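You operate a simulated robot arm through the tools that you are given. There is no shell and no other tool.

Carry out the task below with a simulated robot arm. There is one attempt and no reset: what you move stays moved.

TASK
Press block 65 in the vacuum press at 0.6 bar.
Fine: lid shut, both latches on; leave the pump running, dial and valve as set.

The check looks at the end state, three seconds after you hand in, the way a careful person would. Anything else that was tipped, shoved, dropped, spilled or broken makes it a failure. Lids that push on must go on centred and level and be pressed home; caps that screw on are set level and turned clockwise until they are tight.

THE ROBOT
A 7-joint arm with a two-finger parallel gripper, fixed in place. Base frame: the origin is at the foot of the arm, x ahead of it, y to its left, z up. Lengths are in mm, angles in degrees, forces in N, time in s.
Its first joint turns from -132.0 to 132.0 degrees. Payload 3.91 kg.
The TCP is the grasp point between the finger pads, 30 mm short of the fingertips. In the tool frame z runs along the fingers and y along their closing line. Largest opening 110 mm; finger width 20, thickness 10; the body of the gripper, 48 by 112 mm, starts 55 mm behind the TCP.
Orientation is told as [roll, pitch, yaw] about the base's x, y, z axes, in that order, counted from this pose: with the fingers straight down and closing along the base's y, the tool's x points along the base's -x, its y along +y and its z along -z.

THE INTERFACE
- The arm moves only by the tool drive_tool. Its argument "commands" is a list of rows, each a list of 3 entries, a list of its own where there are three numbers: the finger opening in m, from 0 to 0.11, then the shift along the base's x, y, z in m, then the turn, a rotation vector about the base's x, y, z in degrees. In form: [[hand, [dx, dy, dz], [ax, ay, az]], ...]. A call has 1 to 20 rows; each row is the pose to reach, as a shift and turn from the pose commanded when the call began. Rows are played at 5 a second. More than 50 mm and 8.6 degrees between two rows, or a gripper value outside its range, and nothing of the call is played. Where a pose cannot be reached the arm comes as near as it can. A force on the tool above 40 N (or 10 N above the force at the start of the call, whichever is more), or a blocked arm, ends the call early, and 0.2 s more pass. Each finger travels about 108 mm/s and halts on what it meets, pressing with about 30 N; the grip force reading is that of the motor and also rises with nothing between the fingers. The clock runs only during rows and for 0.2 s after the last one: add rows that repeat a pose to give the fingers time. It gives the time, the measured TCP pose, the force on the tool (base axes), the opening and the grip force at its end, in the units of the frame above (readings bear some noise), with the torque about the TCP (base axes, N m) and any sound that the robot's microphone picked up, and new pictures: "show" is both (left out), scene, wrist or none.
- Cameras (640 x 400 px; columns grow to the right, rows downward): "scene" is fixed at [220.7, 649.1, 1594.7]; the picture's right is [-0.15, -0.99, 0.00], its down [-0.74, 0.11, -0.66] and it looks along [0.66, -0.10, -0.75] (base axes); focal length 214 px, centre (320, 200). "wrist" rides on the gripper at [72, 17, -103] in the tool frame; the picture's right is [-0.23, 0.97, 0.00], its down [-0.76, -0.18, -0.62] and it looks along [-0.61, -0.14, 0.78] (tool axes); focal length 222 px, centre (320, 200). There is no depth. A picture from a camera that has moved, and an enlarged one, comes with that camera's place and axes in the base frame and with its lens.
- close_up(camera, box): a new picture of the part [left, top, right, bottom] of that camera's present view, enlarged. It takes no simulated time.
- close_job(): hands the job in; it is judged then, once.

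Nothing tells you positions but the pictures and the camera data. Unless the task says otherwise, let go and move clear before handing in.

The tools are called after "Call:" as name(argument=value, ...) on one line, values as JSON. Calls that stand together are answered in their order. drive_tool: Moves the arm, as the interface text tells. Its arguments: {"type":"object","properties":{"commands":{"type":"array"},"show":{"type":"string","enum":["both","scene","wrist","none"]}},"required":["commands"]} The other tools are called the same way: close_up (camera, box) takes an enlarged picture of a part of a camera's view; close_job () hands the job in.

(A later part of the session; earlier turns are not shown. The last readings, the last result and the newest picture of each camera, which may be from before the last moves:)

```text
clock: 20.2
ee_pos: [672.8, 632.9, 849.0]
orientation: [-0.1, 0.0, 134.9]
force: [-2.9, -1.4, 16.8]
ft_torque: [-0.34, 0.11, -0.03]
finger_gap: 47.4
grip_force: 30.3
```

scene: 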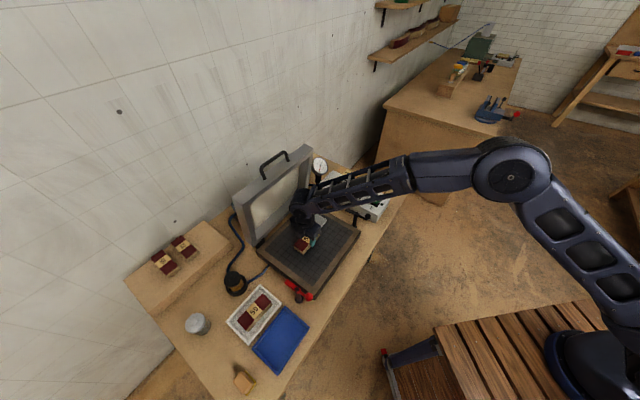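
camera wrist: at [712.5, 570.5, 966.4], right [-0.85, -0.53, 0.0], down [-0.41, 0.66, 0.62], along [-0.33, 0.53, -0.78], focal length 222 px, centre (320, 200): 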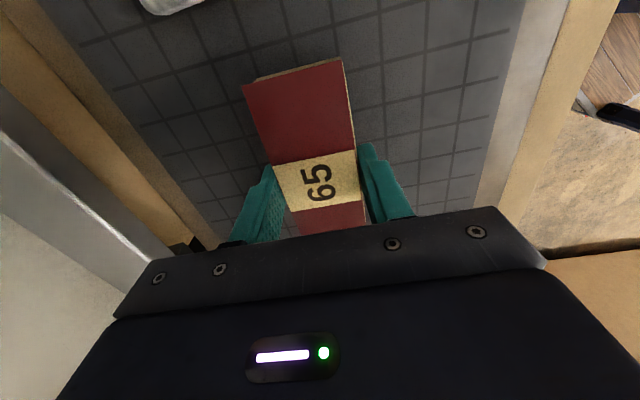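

Contact is firm. I'll ease off and open the fingers, then retract straight up.

Call:
drive_tool(commands=[[0.036, [0, 0, 0.0007], [0, 0, 0]], [0.044, [0, 0, 0.0007], [0, 0, 0]], [0.048, [0, 0, 0.0007], [0, 0, 0]], [0.054, [0, 0, 0.0007], [0, 0, 0]], [0.062, [0, 0, 0.0007], [0, 0, 0]], [0.07, [0, 0, 0.0007], [0, 0, 0]], [0.07, [0, 0, 0.001], [0, 0, 0]], [0.07, [0, 0, 0.02], [0, 0, 0]], [0.07, [0, 0, 0.06], [0, 0, 0]], [0.07, [0, 0, 0.1], [0, 0, 0]], [0.07, [0, 0, 0.14], [0, 0, 0]], [0.07, [0, 0, 0.14], [0, 0, 0]]])

Call:
close_up(camera="wrist", box=[140, 0, 460, 230])

```text
clock: 22.8
ee_pos: [671.4, 633.2, 988.5]
orientation: [0.0, 0.0, 135.0]
force: [-0.3, 0.4, 1.0]
ft_torque: [0.01, 0.02, 0.03]
finger_gap: 70.0
grip_force: 0.1
camera wrist: at [711.1, 571.0, 1091.6], right [-0.85, -0.53, 0.0], down [-0.41, 0.66, 0.62], along [-0.33, 0.53, -0.78], focal length 222 px, centre (320, 200)
```

scene: 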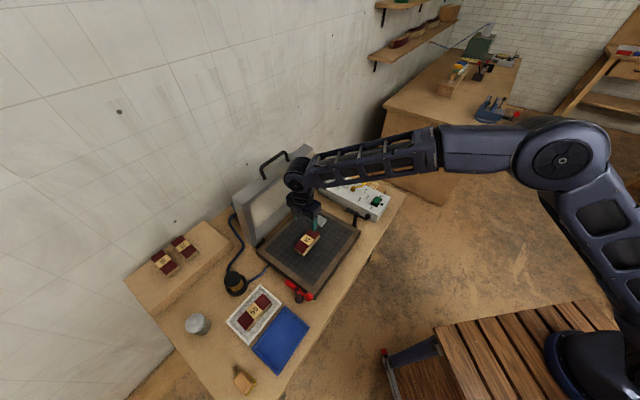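
wrist: 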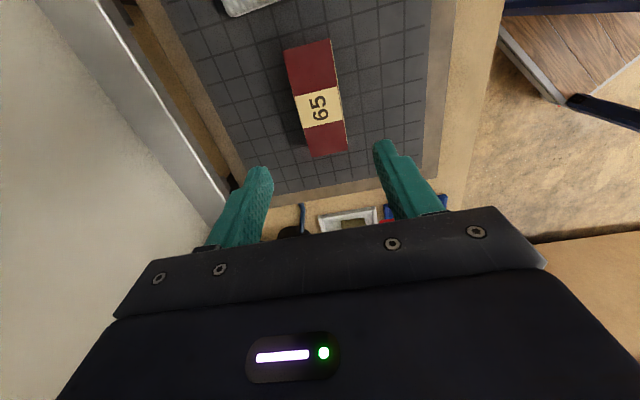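

```text
1.74 times, centred on (300, 115) of wrist
camera zoom: at [711.1, 571.0, 1091.6], right [-0.85, -0.53, 0.0], down [-0.41, 0.66, 0.62], along [-0.33, 0.53, -0.78], focal length 386 px, centre (355, 348)
```

zoom: 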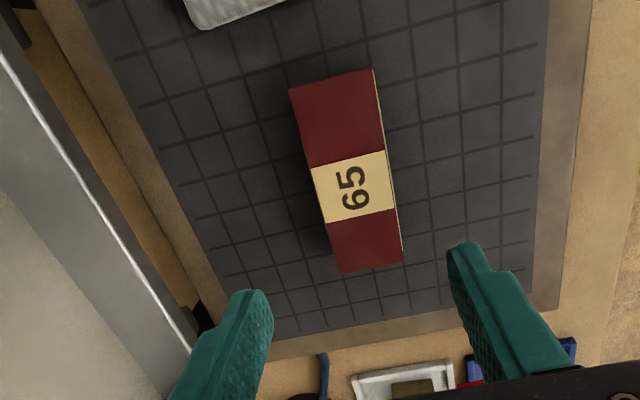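

Block 65 is standing square on the grid. Next comes the lid, so I'll turn the wrist to look at it from the front and measure the handle and hinge.

Call:
drive_tool(commands=[[0.11, [-0.008, -0.01, 0.011], [0, 0, -8]], [0.11, [-0.016, -0.02, 0.022], [0, 0, -16]], [0.11, [-0.024, -0.03, 0.033], [0, 0, -24]], [0.11, [-0.032, -0.04, 0.044], [0, 0, -32]], [0.11, [-0.04, -0.05, 0.055], [0, 0, -40]], [0.11, [-0.046, -0.06, 0.066], [0, 0, -48]], [0.11, [-0.052, -0.07, 0.077], [0, 0, -56]], [0.11, [-0.06, -0.08, 0.088], [0, 0, -64]], [0.11, [-0.067, -0.088, 0.1], [0, 0, -72]], [0.11, [-0.074, -0.097, 0.11], [0, 0, -80]], [0.11, [-0.081, -0.106, 0.121], [0, 0, -88]], [0.11, [-0.081, -0.106, 0.121], [0, 0, -90]]], show="none")

Call:
drive_tool(commands=[[0.11, [0, 0, 0], [5.3, -5.3, 0]], [0.11, [0, 0, 0], [10.6, -10.6, 0]], [0.11, [0, 0, 0], [16, -16, 0]], [0.11, [0, 0, 0], [21.2, -21.2, 0]], [0.11, [0, 0, 0], [21.2, -21.2, 0]]])

Call:
close_up(camera="wrist", box=[160, 0, 480, 220])

```text
clock: 25.4
ee_pos: [593.1, 528.4, 1109.1]
orientation: [0.0, 0.0, 45.0]
force: [0.0, -0.3, 0.8]
ft_torque: [0.0, 0.02, 0.0]
finger_gap: 109.8
grip_force: 0.1
```

```text
clock: 26.6
ee_pos: [591.9, 524.7, 1107.6]
orientation: [0.0, -30.1, 45.0]
force: [-0.3, -0.1, 0.2]
ft_torque: [0.01, -0.01, -0.01]
finger_gap: 110.0
grip_force: 0.2
camera wrist: at [499.3, 458.4, 1161.3], right [-0.55, 0.83, 0.11], down [0.37, 0.12, 0.92], along [0.75, 0.55, -0.37], focal length 222 px, centre (320, 200)
```

scene: 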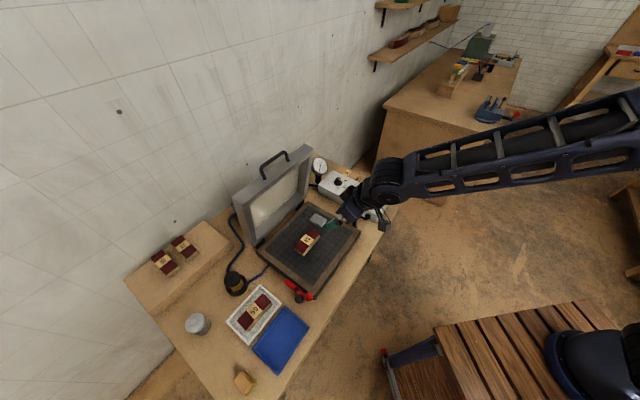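
wrist: 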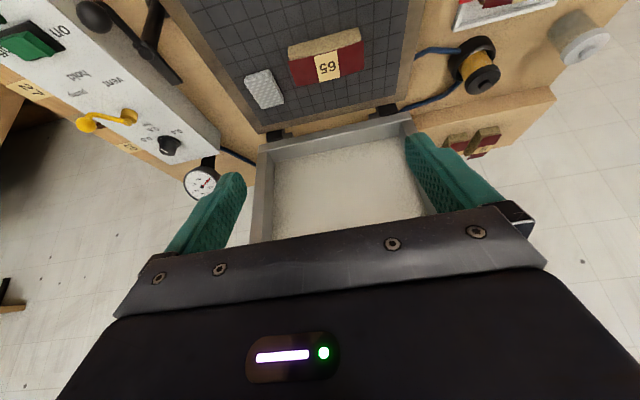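

```text
1.82 times, centred on (320, 110) of wrist
camera zoom: at [499.3, 458.4, 1161.3], right [-0.55, 0.83, 0.11], down [0.37, 0.12, 0.92], along [0.75, 0.55, -0.37], focal length 404 px, centre (320, 364)
```

zoom: 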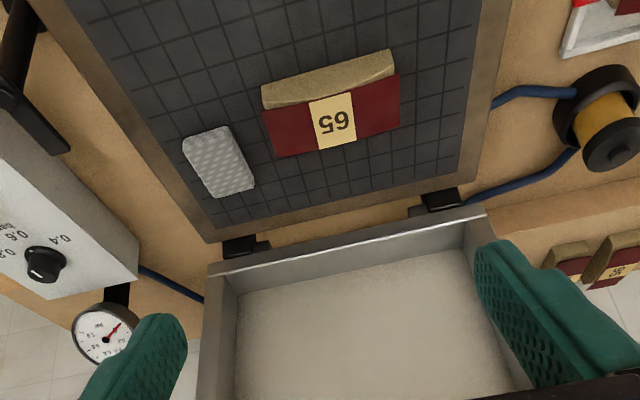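

The camera shows things upside down, and the gripper hides the upper part of the lid. I'll tilt further so the handle comes into view.

Call:
drive_tool(commands=[[0.11, [-0.012, -0.012, 0.004], [5, -5, 0]], [0.11, [-0.024, -0.024, 0.008], [10, -10, 0]], [0.11, [-0.036, -0.036, 0.012], [15, -15, 0]], [0.11, [-0.047, -0.047, 0.015], [20, -20, 0]], [0.11, [-0.047, -0.047, 0.015], [24.7, -24.7, 0]], [0.11, [-0.047, -0.047, 0.015], [24.7, -24.7, 0]]])

Call:
close_up(camera="wrist", box=[160, 0, 480, 220])

```text
clock: 28.0
ee_pos: [545.8, 480.5, 1123.9]
orientation: [-0.1, -65.0, 45.1]
force: [0.4, 0.5, 0.4]
ft_torque: [0.01, 0.03, 0.02]
finger_gap: 110.1
grip_force: 0.1
camera wrist: at [445.4, 404.8, 1102.0], right [-0.62, 0.76, 0.21], down [-0.05, -0.3, 0.95], along [0.78, 0.58, 0.22], focal length 222 px, centre (320, 200)
```

scene: 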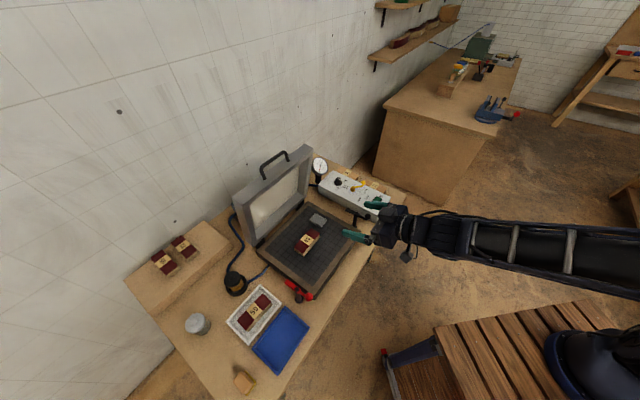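
wrist: 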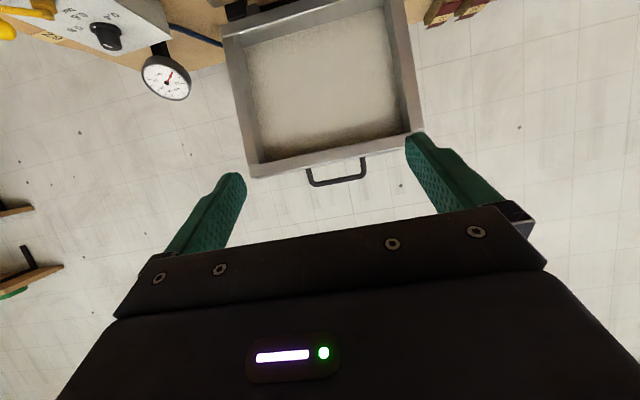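

```text
1.82 times, centred on (320, 110) of wrist
camera zoom: at [445.4, 404.8, 1102.0], right [-0.62, 0.76, 0.21], down [-0.05, -0.3, 0.95], along [0.78, 0.58, 0.22], focal length 404 px, centre (320, 364)
```

zoom: 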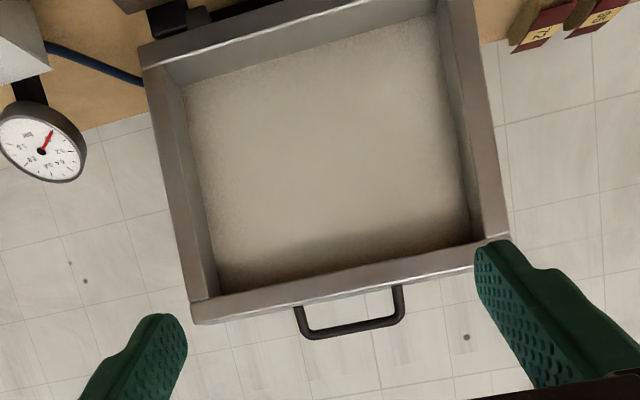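

I now have a clear view of the open lid. Its handle bar is at about u = 1060 (depth), v = −51, z = 1171, running along the bench. I'll roll the gripper 90° so the fingers can straddle the bar.

Call:
drive_tool(commands=[[0.11, [0, 0, 0], [-5.24, -5.24, 3.457]], [0.11, [0, 0, 0], [-10.48, -10.48, 6.914]], [0.11, [0, 0, 0], [-15.72, -15.72, 10.371]], [0.11, [0, 0, 0], [-20.96, -20.96, 13.828]], [0.11, [0, 0, 0], [-26.2, -26.2, 17.285]], [0.11, [0, 0, 0], [-31.44, -31.44, 20.742]], [0.11, [0, 0, 0], [-36.68, -36.68, 24.199]], [0.11, [0, 0, 0], [-41.92, -41.92, 27.656]], [0.11, [0, 0, 0], [-47.16, -47.16, 31.113]], [0.11, [0, 0, 0], [-52.4, -52.4, 34.57]], [0.11, [0, 0, 0], [-57.64, -57.64, 38.03]], [0.11, [0, 0, 0], [-57.64, -57.64, 38.03]]])

```text
clock: 30.6
ee_pos: [546.3, 480.0, 1123.1]
orientation: [-65.0, 0.2, 135.0]
force: [0.3, 0.0, 0.1]
ft_torque: [-0.02, -0.04, 0.04]
finger_gap: 110.1
grip_force: 0.0
camera wrist: at [525.6, 358.1, 1151.6], right [-0.45, -0.13, -0.88], down [-0.88, 0.19, 0.42], along [0.12, 0.97, -0.2], focal length 222 px, centre (320, 200)
```

scene: 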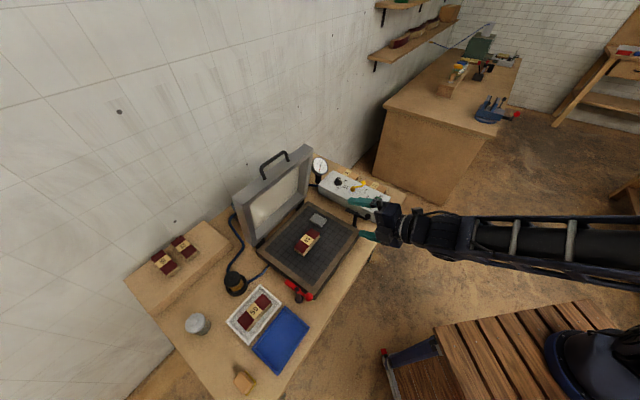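
wrist: 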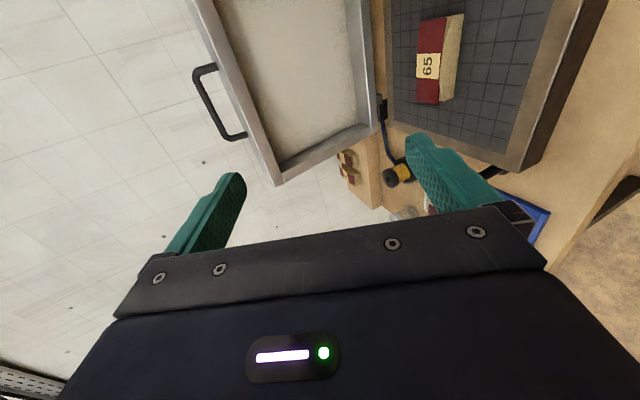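

Call:
close_up(camera="wrist", box=[170, 0, 410, 200])

Call:
close_up(camera="wrist", box=[180, 50, 260, 150])

```text
2.00 times, centred on (290, 100) of wrist
camera zoom: at [525.6, 358.1, 1151.6], right [-0.45, -0.13, -0.88], down [-0.88, 0.19, 0.42], along [0.12, 0.97, -0.2], focal length 444 px, centre (380, 400)
```

zoom: 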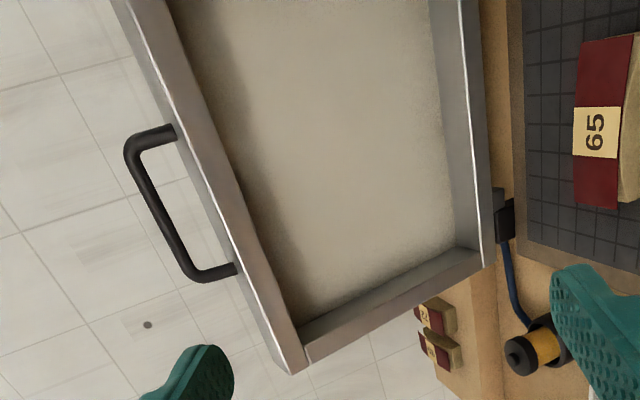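

```text
4.00 times, centred on (220, 100) of wrist
camera zoom: at [525.6, 358.1, 1151.6], right [-0.45, -0.13, -0.88], down [-0.88, 0.19, 0.42], along [0.12, 0.97, -0.2], focal length 888 px, centre (720, 600)
```

zoom: 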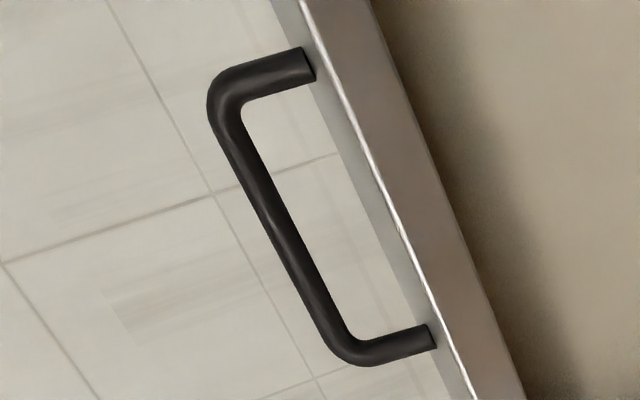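

The bar is about 12 mm thick, near u = 1052, z = 1170. I'll approach at a 45° tilt so the lid rests on the lower finger through the whole swing, and stop 80 mm short to check.

Call:
drive_tool(commands=[[0.1, [0.0177, 0.0177, 0.035], [-4.7, 4.7, 0]], [0.09, [0.0354, 0.0354, 0.07], [-9.4, 9.4, 0]], [0.08, [0.0523, 0.0523, 0.104], [-14.1, 14.1, 0]], [0.07, [0.0806, 0.0806, 0.104], [-14.1, 14.1, 0]], [0.06, [0.1089, 0.1089, 0.104], [-14.1, 14.1, 0]], [0.05, [0.1372, 0.1372, 0.104], [-14.1, 14.1, 0]], [0.05, [0.167, 0.163, 0.104], [-14.1, 14.1, 0]], [0.05, [0.194, 0.19, 0.104], [-14.1, 14.1, 0]], [0.05, [0.194, 0.19, 0.104], [-14.1, 14.1, 0]]])

Call:
close_up(camera="wrist", box=[160, 0, 480, 220])

Call:
close_up(camera="scene", box=[230, 120, 350, 220])

```text
clock: 32.6
ee_pos: [741.3, 667.2, 1227.5]
orientation: [-45.0, -0.1, 134.9]
force: [-0.5, -0.4, 0.3]
ft_torque: [0.0, 0.03, 0.01]
finger_gap: 49.9
grip_force: 0.1
camera wrist: at [731.4, 556.1, 1288.8], right [-0.65, -0.33, -0.69], down [-0.76, 0.32, 0.57], along [0.03, 0.89, -0.45], focal length 222 px, centre (320, 200)
```

scene: 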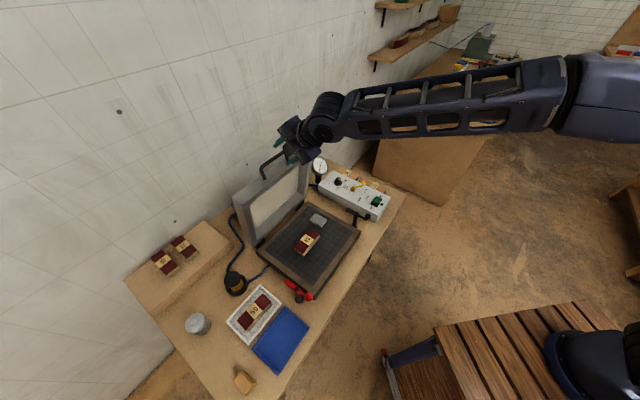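
wrist: 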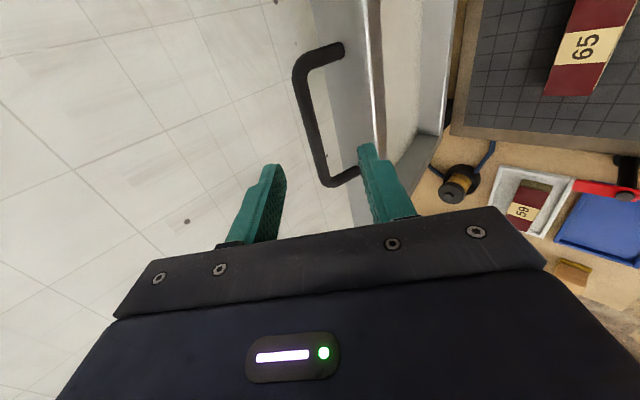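

```text
1.82 times, centred on (320, 110) of wrist
camera zoom: at [731.4, 556.1, 1288.8], right [-0.65, -0.33, -0.69], down [-0.76, 0.32, 0.57], along [0.03, 0.89, -0.45], focal length 404 px, centre (320, 364)
```

zoom: 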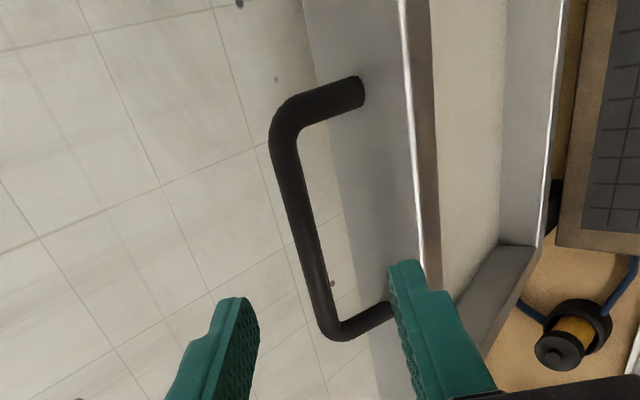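

```text
4.00 times, centred on (290, 170) of scene
camera zoom: at [220.7, 649.1, 1594.7], right [-0.15, -0.99, 0.0], down [-0.74, 0.11, -0.66], along [0.66, -0.1, -0.75], focal length 858 px, centre (440, 320)
```

zoom: 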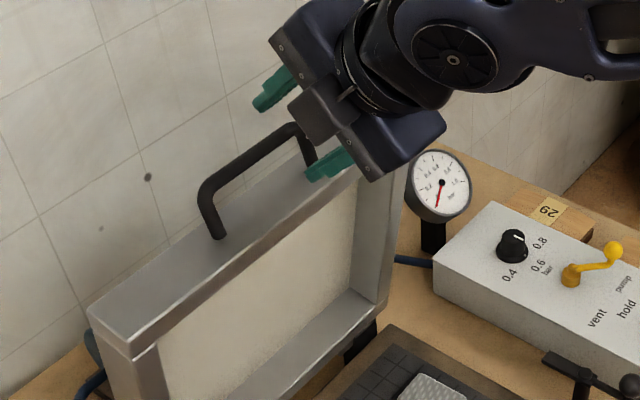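

The bar measures u = 1059, z = 1172, v from −107 to 2. I'll narrow the fingers to 38 mm and slide in along the tool axis so the bar sits near the fingertips.

Call:
drive_tool(commands=[[0.042, [0, 0, 0], [0, 0, 0]], [0.038, [0.009, 0.009, -0.011], [0, 0, 0]], [0.038, [0.018, 0.018, -0.021], [0, 0, 0]], [0.038, [0.026, 0.026, -0.031], [0, 0, 0]], [0.038, [0.035, 0.035, -0.0415], [0, 0, 0]], [0.038, [0.035, 0.035, -0.0415], [0, 0, 0]]])

Call:
close_up(camera="wrist", box=[160, 0, 480, 220])

Call:
close_up(camera="scene", box=[230, 120, 350, 220])

```text
clock: 34.0
ee_pos: [775.9, 704.3, 1184.6]
orientation: [-45.1, 0.0, 134.9]
force: [0.0, -0.1, -1.3]
ft_torque: [0.01, 0.0, 0.0]
finger_gap: 37.9
grip_force: 0.0
camera wrist: at [766.3, 593.4, 1246.7], right [-0.65, -0.32, -0.69], down [-0.76, 0.32, 0.57], along [0.03, 0.89, -0.45], focal length 222 px, centre (320, 200)
```

scene: 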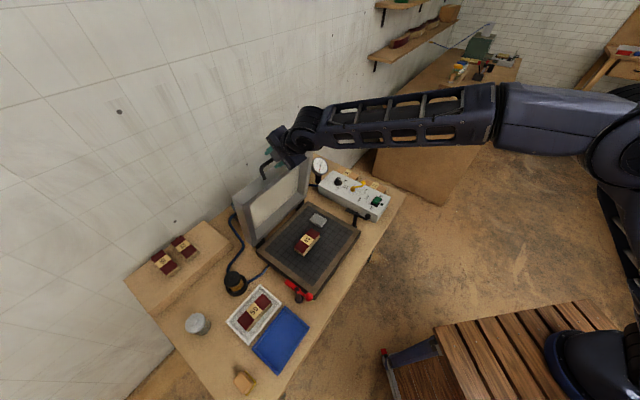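
wrist: 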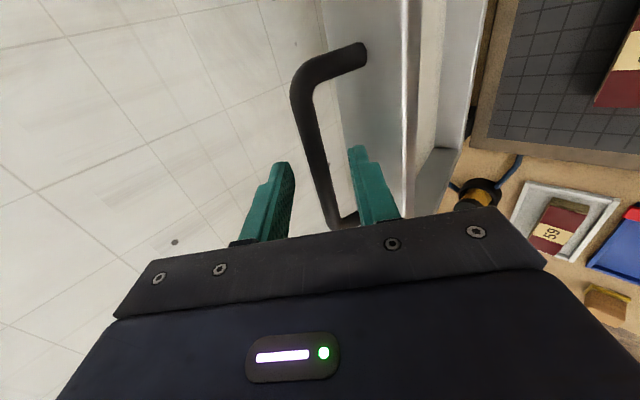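

```text
1.82 times, centred on (320, 110) of wrist
camera zoom: at [766.3, 593.4, 1246.7], right [-0.65, -0.32, -0.69], down [-0.76, 0.32, 0.57], along [0.03, 0.89, -0.45], focal length 404 px, centre (320, 364)
```

zoom: 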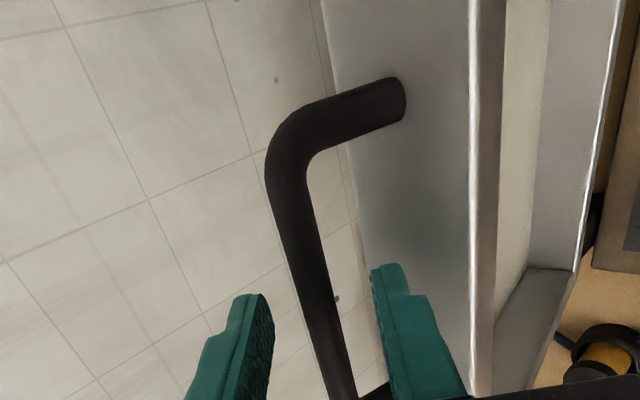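

```text
4.00 times, centred on (290, 170) of scene
camera zoom: at [220.7, 649.1, 1594.7], right [-0.15, -0.99, 0.0], down [-0.74, 0.11, -0.66], along [0.66, -0.1, -0.75], focal length 858 px, centre (440, 320)
```

zoom: 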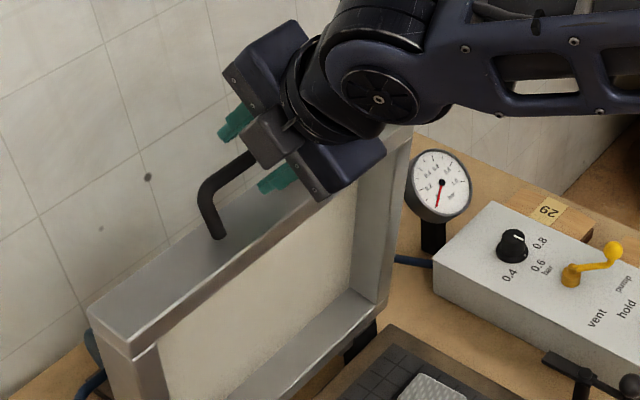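

The bar lies between the fingers. I'll narrow to a loose cage around it and begin swinging the lid forward a little.

Call:
drive_tool(commands=[[0.03, [0, 0, 0], [0, 0, 0]], [0.024, [0, 0, 0], [0, 0, 0]], [0.02, [0, 0, 0], [0, 0, 0]], [0.02, [0, 0, 0], [0, 0, 0]]], show="wrist")

Call:
close_up(camera="wrist", box=[200, 40, 460, 220])

```text
clock: 35.0
ee_pos: [774.8, 704.3, 1184.6]
orientation: [-45.0, 0.0, 134.9]
force: [-0.2, -0.6, -0.3]
ft_torque: [-0.01, -0.01, 0.03]
finger_gap: 20.1
grip_force: 0.1
camera wrist: at [766.1, 593.4, 1246.7], right [-0.65, -0.33, -0.69], down [-0.76, 0.32, 0.57], along [0.03, 0.89, -0.45], focal length 222 px, centre (320, 200)
```

wrist: 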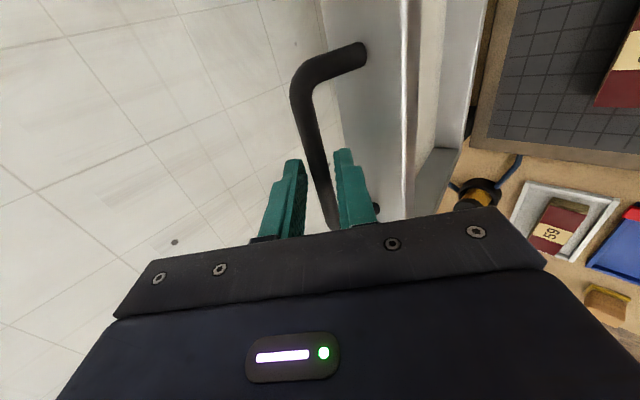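

```text
2.22 times, centred on (330, 130) of wrist
camera zoom: at [766.1, 593.4, 1246.7], right [-0.65, -0.33, -0.69], down [-0.76, 0.32, 0.57], along [0.03, 0.89, -0.45], focal length 494 px, centre (298, 356)
```

zoom: 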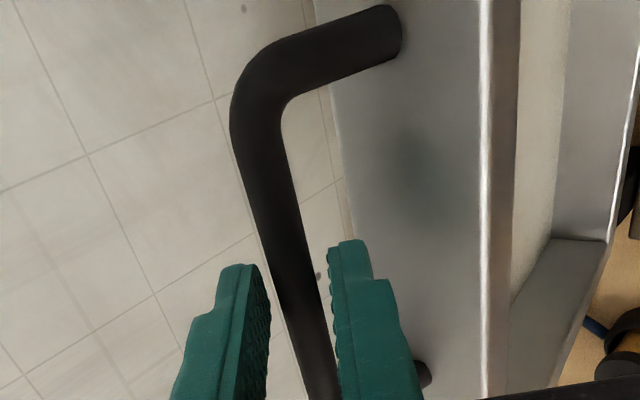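

Call:
drive_tool(commands=[[0.02, [-0.0122, -0.0122, -0.0019], [0, 0, 0]], [0.02, [-0.0228, -0.0228, -0.0041], [0, 0, 0]], [0.02, [-0.0332, -0.0332, -0.0071], [0, 0, 0]], [0.02, [-0.0436, -0.0436, -0.0107], [0, 0, 0]], [0.02, [-0.0436, -0.0436, -0.0107], [0, 0, 0]]])

Call:
close_up(camera="wrist", box=[200, 40, 460, 220])

Call:
close_up(camera="scene", box=[230, 120, 350, 240])

```text
clock: 36.2
ee_pos: [730.4, 659.9, 1173.5]
orientation: [-45.1, 0.0, 134.9]
force: [-1.1, -0.3, 1.1]
ft_torque: [0.04, -0.02, -0.01]
finger_gap: 20.4
grip_force: 1.1
camera wrist: at [722.1, 549.5, 1236.1], right [-0.65, -0.32, -0.69], down [-0.76, 0.32, 0.57], along [0.03, 0.89, -0.45], focal length 222 px, centre (320, 200)
```

scene: 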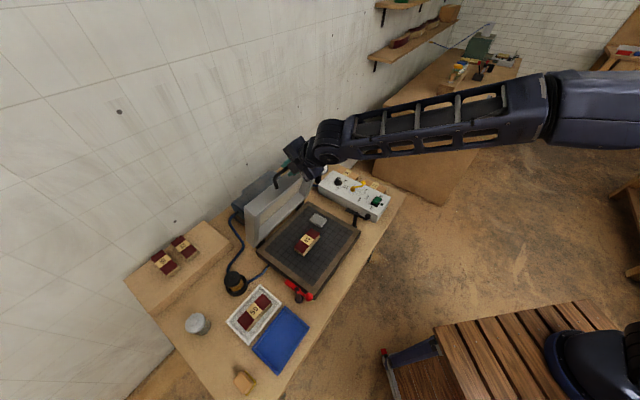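
wrist: 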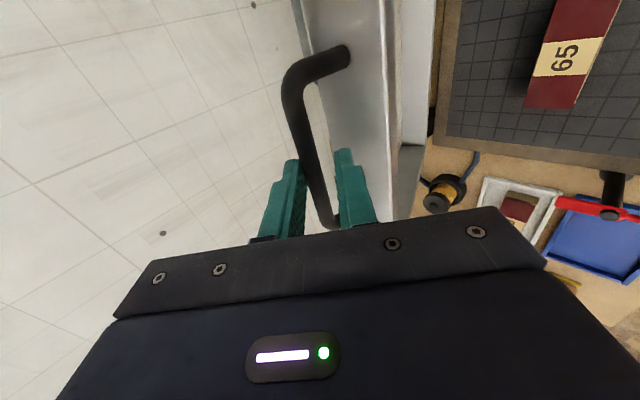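

```text
2.22 times, centred on (330, 130) of wrist
camera zoom: at [722.1, 549.5, 1236.1], right [-0.65, -0.32, -0.69], down [-0.76, 0.32, 0.57], along [0.03, 0.89, -0.45], focal length 494 px, centre (298, 356)
```

zoom: 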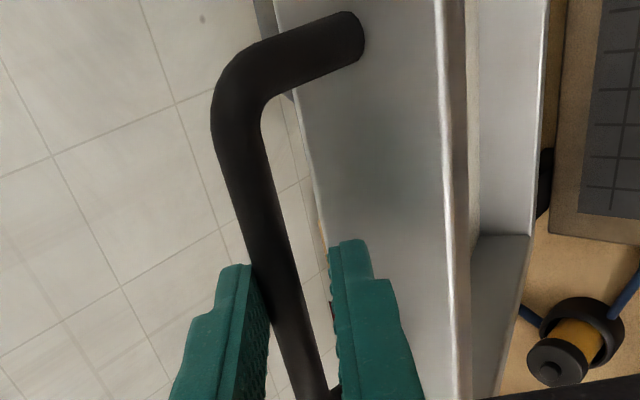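

```text
3.33 times, centred on (290, 180) of scene
camera zoom: at [220.7, 649.1, 1594.7], right [-0.15, -0.99, 0.0], down [-0.74, 0.11, -0.66], along [0.66, -0.1, -0.75], focal length 715 px, centre (420, 267)
```

zoom: 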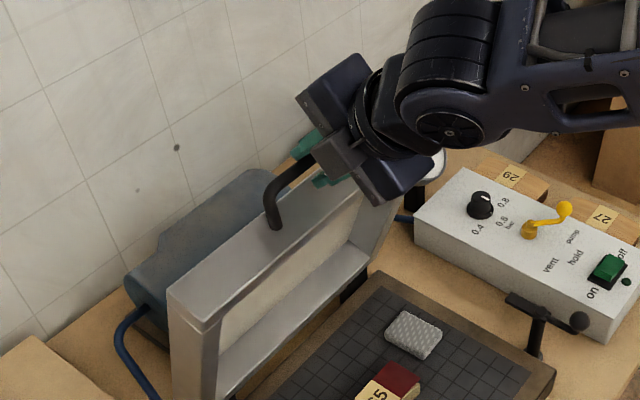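

The lid follows with almost no load, and the bar stays caged. I'll continue along the arc.

Call:
drive_tool(commands=[[0.02, [-0.0102, -0.0102, -0.0042], [0, 0, 0]], [0.02, [-0.0203, -0.0203, -0.009], [0, 0, 0]], [0.02, [-0.0302, -0.0302, -0.0145], [0, 0, 0]], [0.02, [-0.04, -0.04, -0.0205], [0, 0, 0]], [0.02, [-0.0495, -0.0495, -0.0272], [0, 0, 0]], [0.02, [-0.0588, -0.0588, -0.0344], [0, 0, 0]], [0.02, [-0.068, -0.068, -0.0422], [0, 0, 0]], [0.02, [-0.0768, -0.0768, -0.0506], [0, 0, 0]], [0.02, [-0.0768, -0.0768, -0.0506], [0, 0, 0]]])

Call:
close_up(camera="wrist", box=[200, 40, 460, 220])

Call:
close_up(camera="scene", box=[230, 140, 380, 260])

```text
clock: 38.2
ee_pos: [655.9, 583.9, 1123.8]
orientation: [-45.0, 0.0, 134.9]
force: [-0.2, 0.5, -0.2]
ft_torque: [0.01, 0.01, -0.03]
finger_gap: 19.9
grip_force: 0.3
camera wrist: at [645.5, 473.2, 1185.5], right [-0.65, -0.32, -0.69], down [-0.76, 0.32, 0.57], along [0.03, 0.89, -0.45], focal length 222 px, centre (320, 200)
```

scene: 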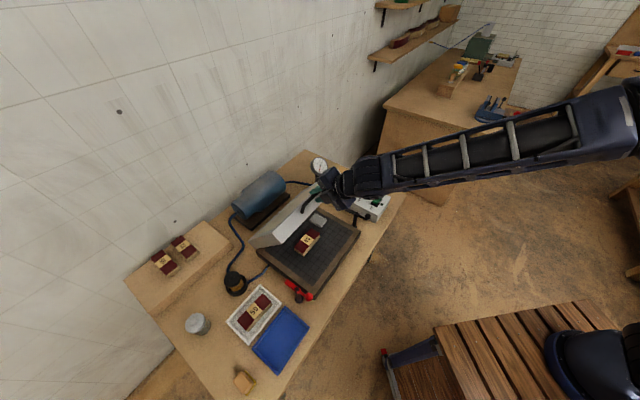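
wrist: 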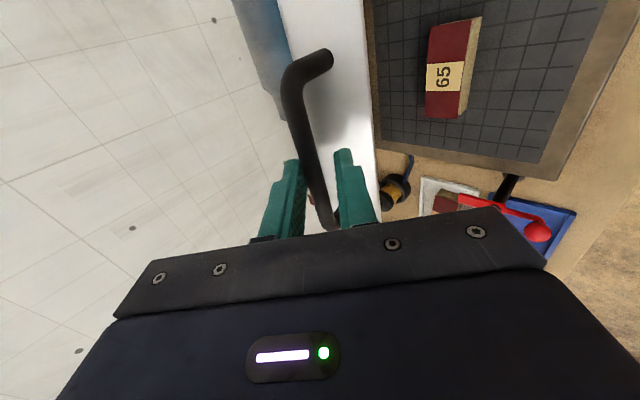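

```text
2.22 times, centred on (330, 130) of wrist
camera zoom: at [645.5, 473.2, 1185.5], right [-0.65, -0.32, -0.69], down [-0.76, 0.32, 0.57], along [0.03, 0.89, -0.45], focal length 494 px, centre (298, 356)
```

zoom: 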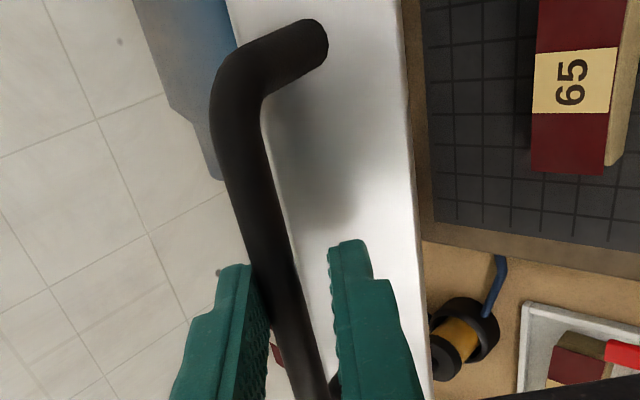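

```text
3.33 times, centred on (305, 200) of scene
camera zoom: at [220.7, 649.1, 1594.7], right [-0.15, -0.99, 0.0], down [-0.74, 0.11, -0.66], along [0.66, -0.1, -0.75], focal length 715 px, centre (370, 200)
```

zoom: 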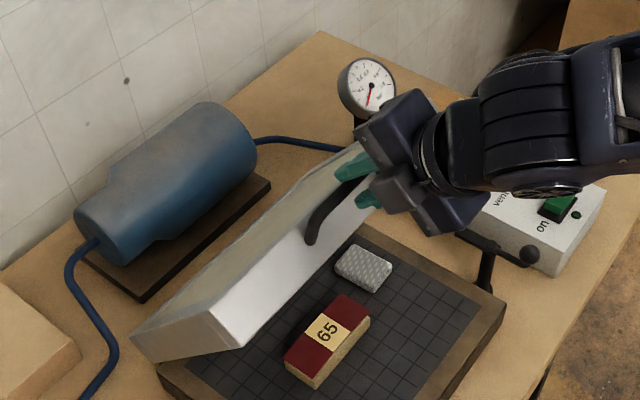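

Call:
drive_tool(commands=[[0.02, [-0.0086, -0.0086, -0.0089], [0, 0, 0]], [0.02, [-0.0169, -0.0169, -0.0183], [0, 0, 0]], [0.02, [-0.0249, -0.0249, -0.0282], [0, 0, 0]], [0.02, [-0.0326, -0.0326, -0.0386], [0, 0, 0]], [0.02, [-0.04, -0.04, -0.0495], [0, 0, 0]], [0.02, [-0.047, -0.047, -0.0608], [0, 0, 0]], [0.02, [-0.0536, -0.0536, -0.0726], [0, 0, 0]], [0.02, [-0.0599, -0.0599, -0.0847], [0, 0, 0]], [0.02, [-0.0599, -0.0599, -0.0847], [0, 0, 0]]])

Call:
close_up(camera="wrist", box=[200, 40, 460, 220])

Call:
close_up(camera="scene", box=[230, 140, 380, 260])

```text
clock: 40.2
ee_pos: [594.5, 524.5, 1039.2]
orientation: [-45.0, 0.1, 134.9]
force: [1.2, 0.8, 0.0]
ft_torque: [-0.04, 0.01, -0.02]
finger_gap: 20.0
grip_force: 0.1
camera wrist: at [584.7, 414.2, 1100.0], right [-0.65, -0.32, -0.69], down [-0.76, 0.32, 0.57], along [0.03, 0.89, -0.45], focal length 222 px, centre (320, 200)
```

scene: 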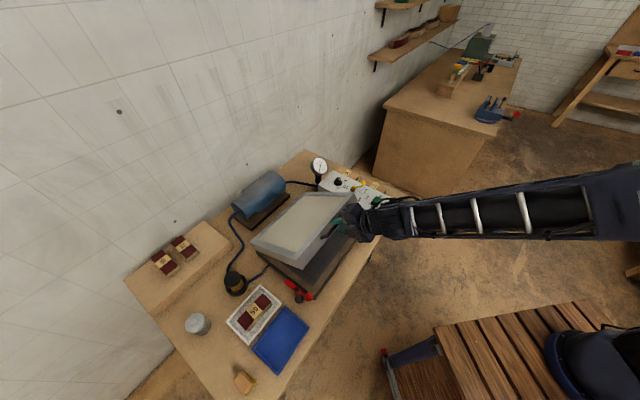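
wrist: 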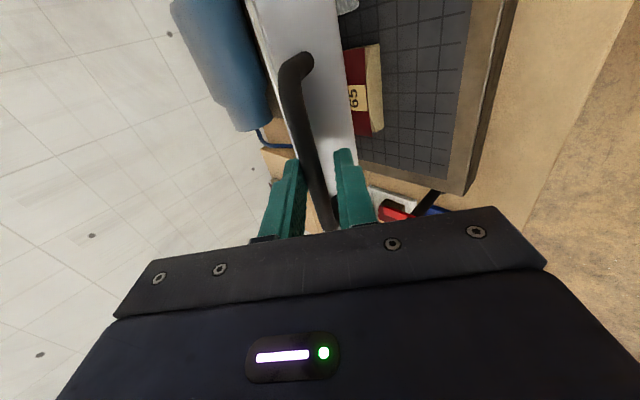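

```text
2.22 times, centred on (330, 130) of wrist
camera zoom: at [584.7, 414.2, 1100.0], right [-0.65, -0.32, -0.69], down [-0.76, 0.32, 0.57], along [0.03, 0.89, -0.45], focal length 494 px, centre (298, 356)
```

zoom: 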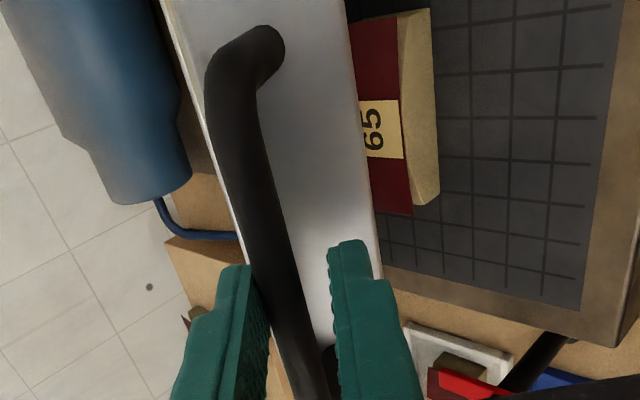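

```text
3.33 times, centred on (305, 200) of scene
camera zoom: at [220.7, 649.1, 1594.7], right [-0.15, -0.99, 0.0], down [-0.74, 0.11, -0.66], along [0.66, -0.1, -0.75], focal length 715 px, centre (370, 200)
```

zoom: 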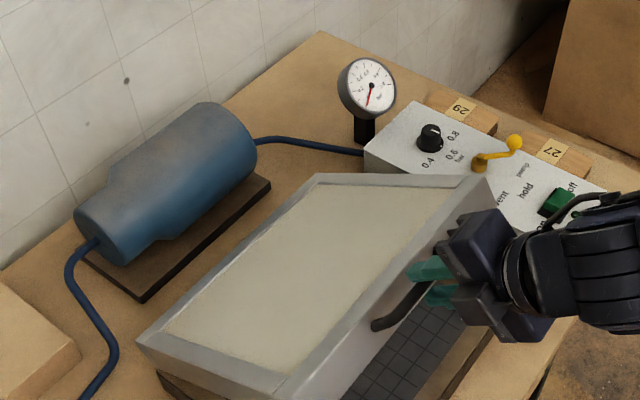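

Call:
drive_tool(commands=[[0.02, [-0.0059, -0.0059, -0.0125], [0, 0, 0]], [0.02, [-0.0115, -0.0115, -0.0254], [0, 0, 0]], [0.02, [-0.0165, -0.0165, -0.0386], [0, 0, 0]], [0.02, [-0.0213, -0.0213, -0.0521], [0, 0, 0]], [0.02, [-0.0255, -0.0255, -0.0659], [0, 0, 0]], [0.02, [-0.0294, -0.0294, -0.0799], [0, 0, 0]], [0.02, [-0.0328, -0.0328, -0.0942], [0, 0, 0]], [0.02, [-0.0359, -0.0359, -0.1086], [0, 0, 0]], [0.02, [-0.0359, -0.0359, -0.1086], [0, 0, 0]]])

Call:
close_up(camera="wrist", box=[200, 0, 460, 220])

Call:
close_up(camera="scene", box=[230, 180, 380, 310])

```text
clock: 42.2
ee_pos: [558.4, 488.2, 931.6]
orientation: [-45.0, 0.0, 134.9]
force: [-0.2, -0.5, -0.2]
ft_torque: [-0.02, -0.02, -0.01]
finger_gap: 20.3
grip_force: 0.1
camera wrist: at [548.8, 378.1, 992.2], right [-0.65, -0.33, -0.69], down [-0.76, 0.32, 0.57], along [0.03, 0.89, -0.45], focal length 222 px, centre (320, 200)
```

scene: 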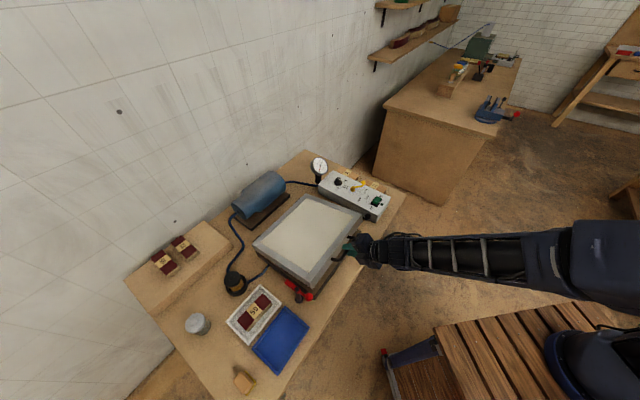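
wrist: 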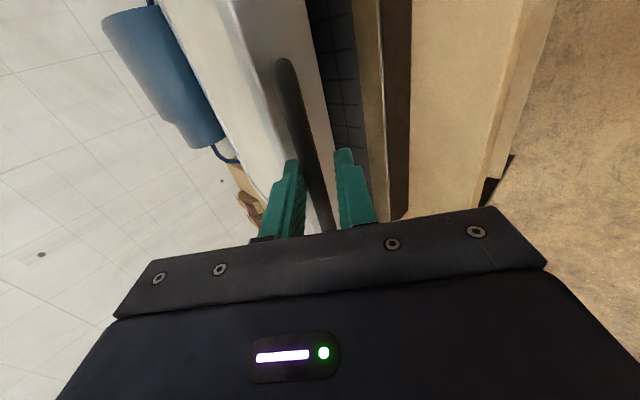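

```text
1.82 times, centred on (330, 110) of wrist
camera zoom: at [548.8, 378.1, 992.2], right [-0.65, -0.33, -0.69], down [-0.76, 0.32, 0.57], along [0.03, 0.89, -0.45], focal length 404 px, centre (302, 364)
```

zoom: 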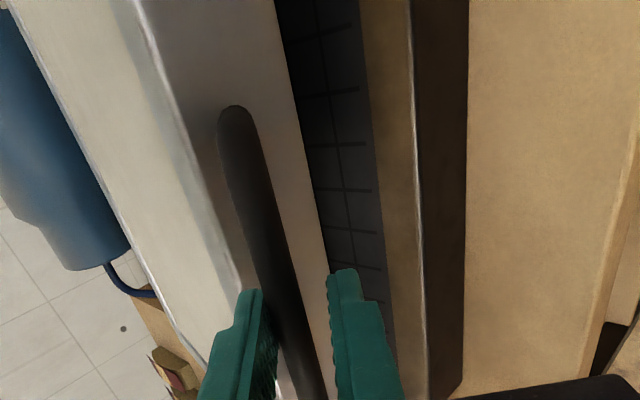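

```text
3.08 times, centred on (305, 245) of scene
camera zoom: at [220.7, 649.1, 1594.7], right [-0.15, -0.99, 0.0], down [-0.74, 0.11, -0.66], along [0.66, -0.1, -0.75], focal length 660 px, centre (366, 62)
```

zoom: 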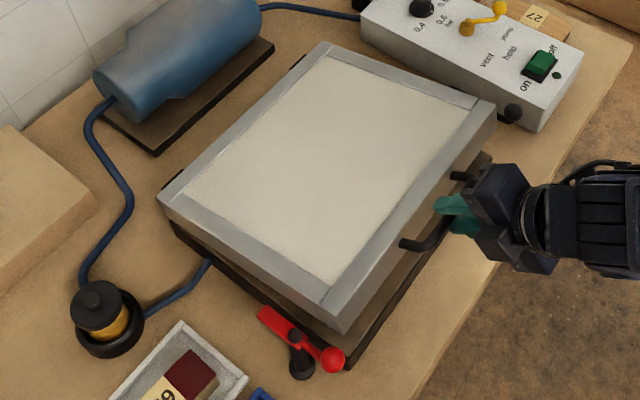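

The lid is nearly down. I'll take the last degrees slowly and watch the force.

Call:
drive_tool(commands=[[0.02, [-0.0014, -0.0014, -0.0075], [0, 0, 0]], [0.02, [-0.0025, -0.0025, -0.0146], [0, 0, 0]], [0.02, [-0.0036, -0.0036, -0.022], [0, 0, 0]], [0.02, [-0.0046, -0.0046, -0.0294], [0, 0, 0]], [0.02, [-0.0055, -0.0055, -0.036], [0, 0, 0]], [0.02, [-0.0055, -0.0055, -0.036], [0, 0, 0]]])

Call:
close_up(camera="wrist", box=[200, 0, 460, 220])

Call:
close_up(camera="scene", box=[280, 220, 380, 310])

```text
clock: 43.6
ee_pos: [553.8, 483.7, 895.7]
orientation: [-44.9, 0.0, 134.9]
force: [-0.8, -1.4, -2.2]
ft_torque: [-0.04, -0.03, 0.0]
finger_gap: 21.2
grip_force: 1.1
camera wrist: at [544.2, 372.2, 956.4], right [-0.65, -0.33, -0.69], down [-0.76, 0.32, 0.57], along [0.03, 0.89, -0.45], focal length 222 px, centre (320, 200)
```

scene: 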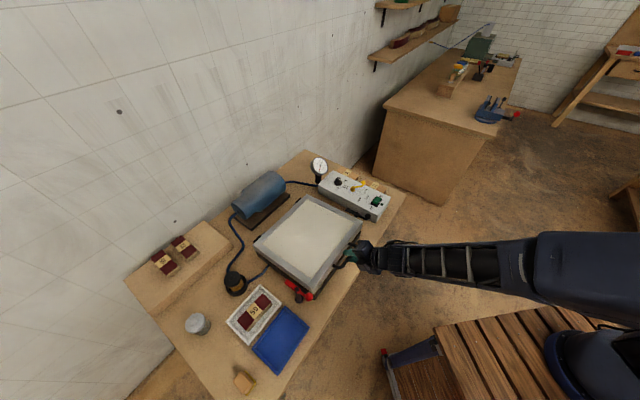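
wrist: 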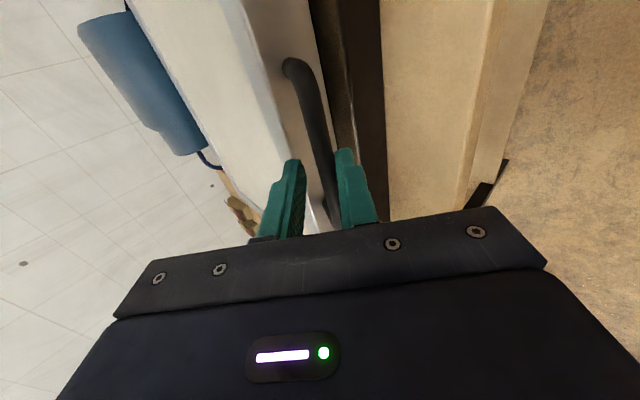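

```text
1.82 times, centred on (330, 110) of wrist
camera zoom: at [544.2, 372.2, 956.4], right [-0.65, -0.33, -0.69], down [-0.76, 0.32, 0.57], along [0.03, 0.89, -0.45], focal length 404 px, centre (302, 364)
```

zoom: 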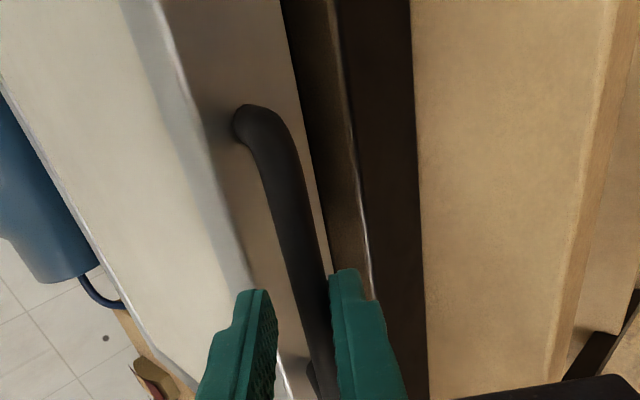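

```text
4.44 times, centred on (330, 265) of scene
camera zoom: at [220.7, 649.1, 1594.7], right [-0.15, -0.99, 0.0], down [-0.74, 0.11, -0.66], along [0.66, -0.1, -0.75], focal length 953 px, centre (276, -89)
```

zoom: 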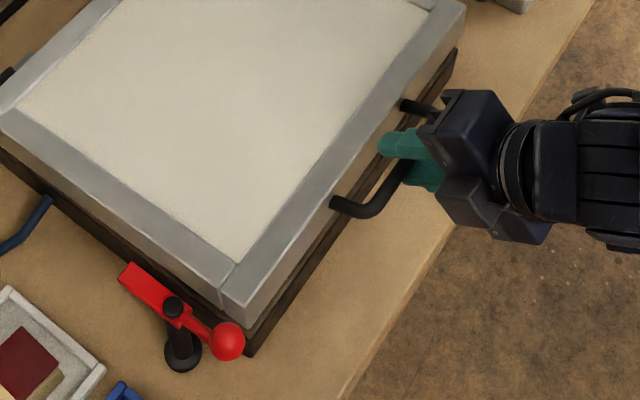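

The lid now rests lightly on the lower finger. Lowering further.

Call:
drive_tool(commands=[[0.02, [-0.0004, -0.0004, -0.003], [0, 0, 0]], [0.02, [-0.0007, -0.0007, -0.006], [0, 0, 0]], [0.02, [-0.001, -0.001, -0.009], [0, 0, 0]], [0.02, [-0.0012, -0.0012, -0.012], [0, 0, 0]], [0.02, [-0.0012, -0.0012, -0.012], [0, 0, 0]]])

Call:
close_up(camera="wrist", box=[200, 0, 460, 220])

Call:
close_up(camera="scene", box=[280, 220, 380, 310])

```text
clock: 44.8
ee_pos: [552.4, 481.8, 884.4]
orientation: [-45.0, 0.0, 134.8]
force: [-1.9, -0.6, -1.5]
ft_torque: [-0.04, 0.02, 0.06]
finger_gap: 21.0
grip_force: 0.8
camera wrist: at [542.4, 371.2, 944.6], right [-0.65, -0.33, -0.69], down [-0.76, 0.32, 0.57], along [0.03, 0.89, -0.45], focal length 222 px, centre (320, 200)
```

scene: 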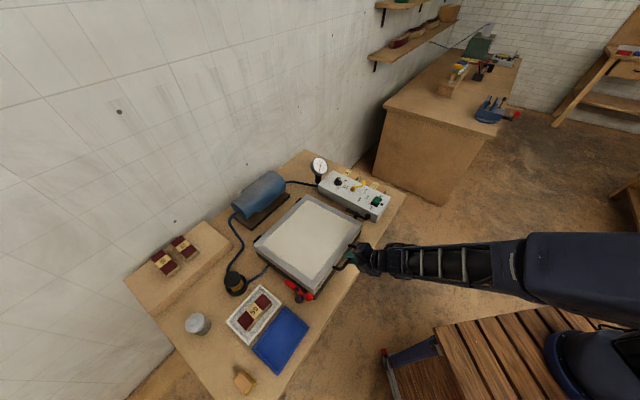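
wrist: 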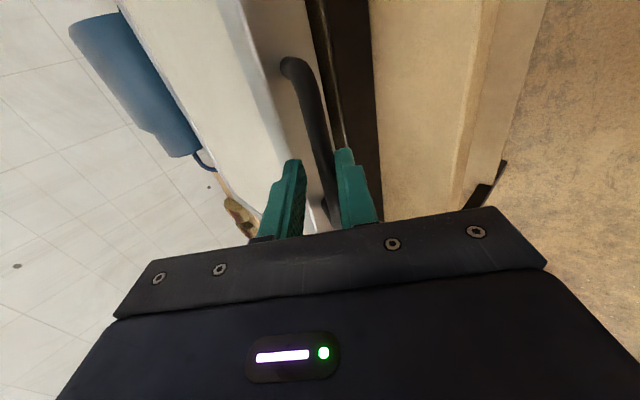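

```text
1.82 times, centred on (330, 110) of wrist
camera zoom: at [542.4, 371.2, 944.6], right [-0.65, -0.33, -0.69], down [-0.76, 0.32, 0.57], along [0.03, 0.89, -0.45], focal length 404 px, centre (302, 364)
```

zoom: 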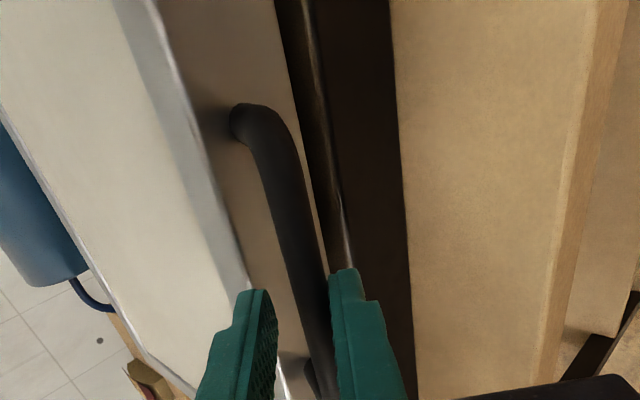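

```text
4.44 times, centred on (330, 265) of scene
camera zoom: at [220.7, 649.1, 1594.7], right [-0.15, -0.99, 0.0], down [-0.74, 0.11, -0.66], along [0.66, -0.1, -0.75], focal length 953 px, centre (276, -89)
```

zoom: 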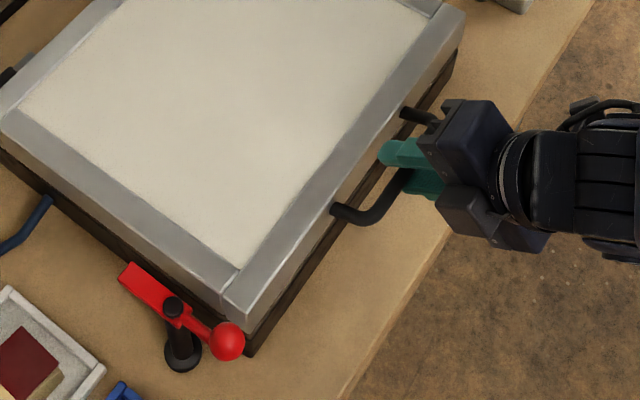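

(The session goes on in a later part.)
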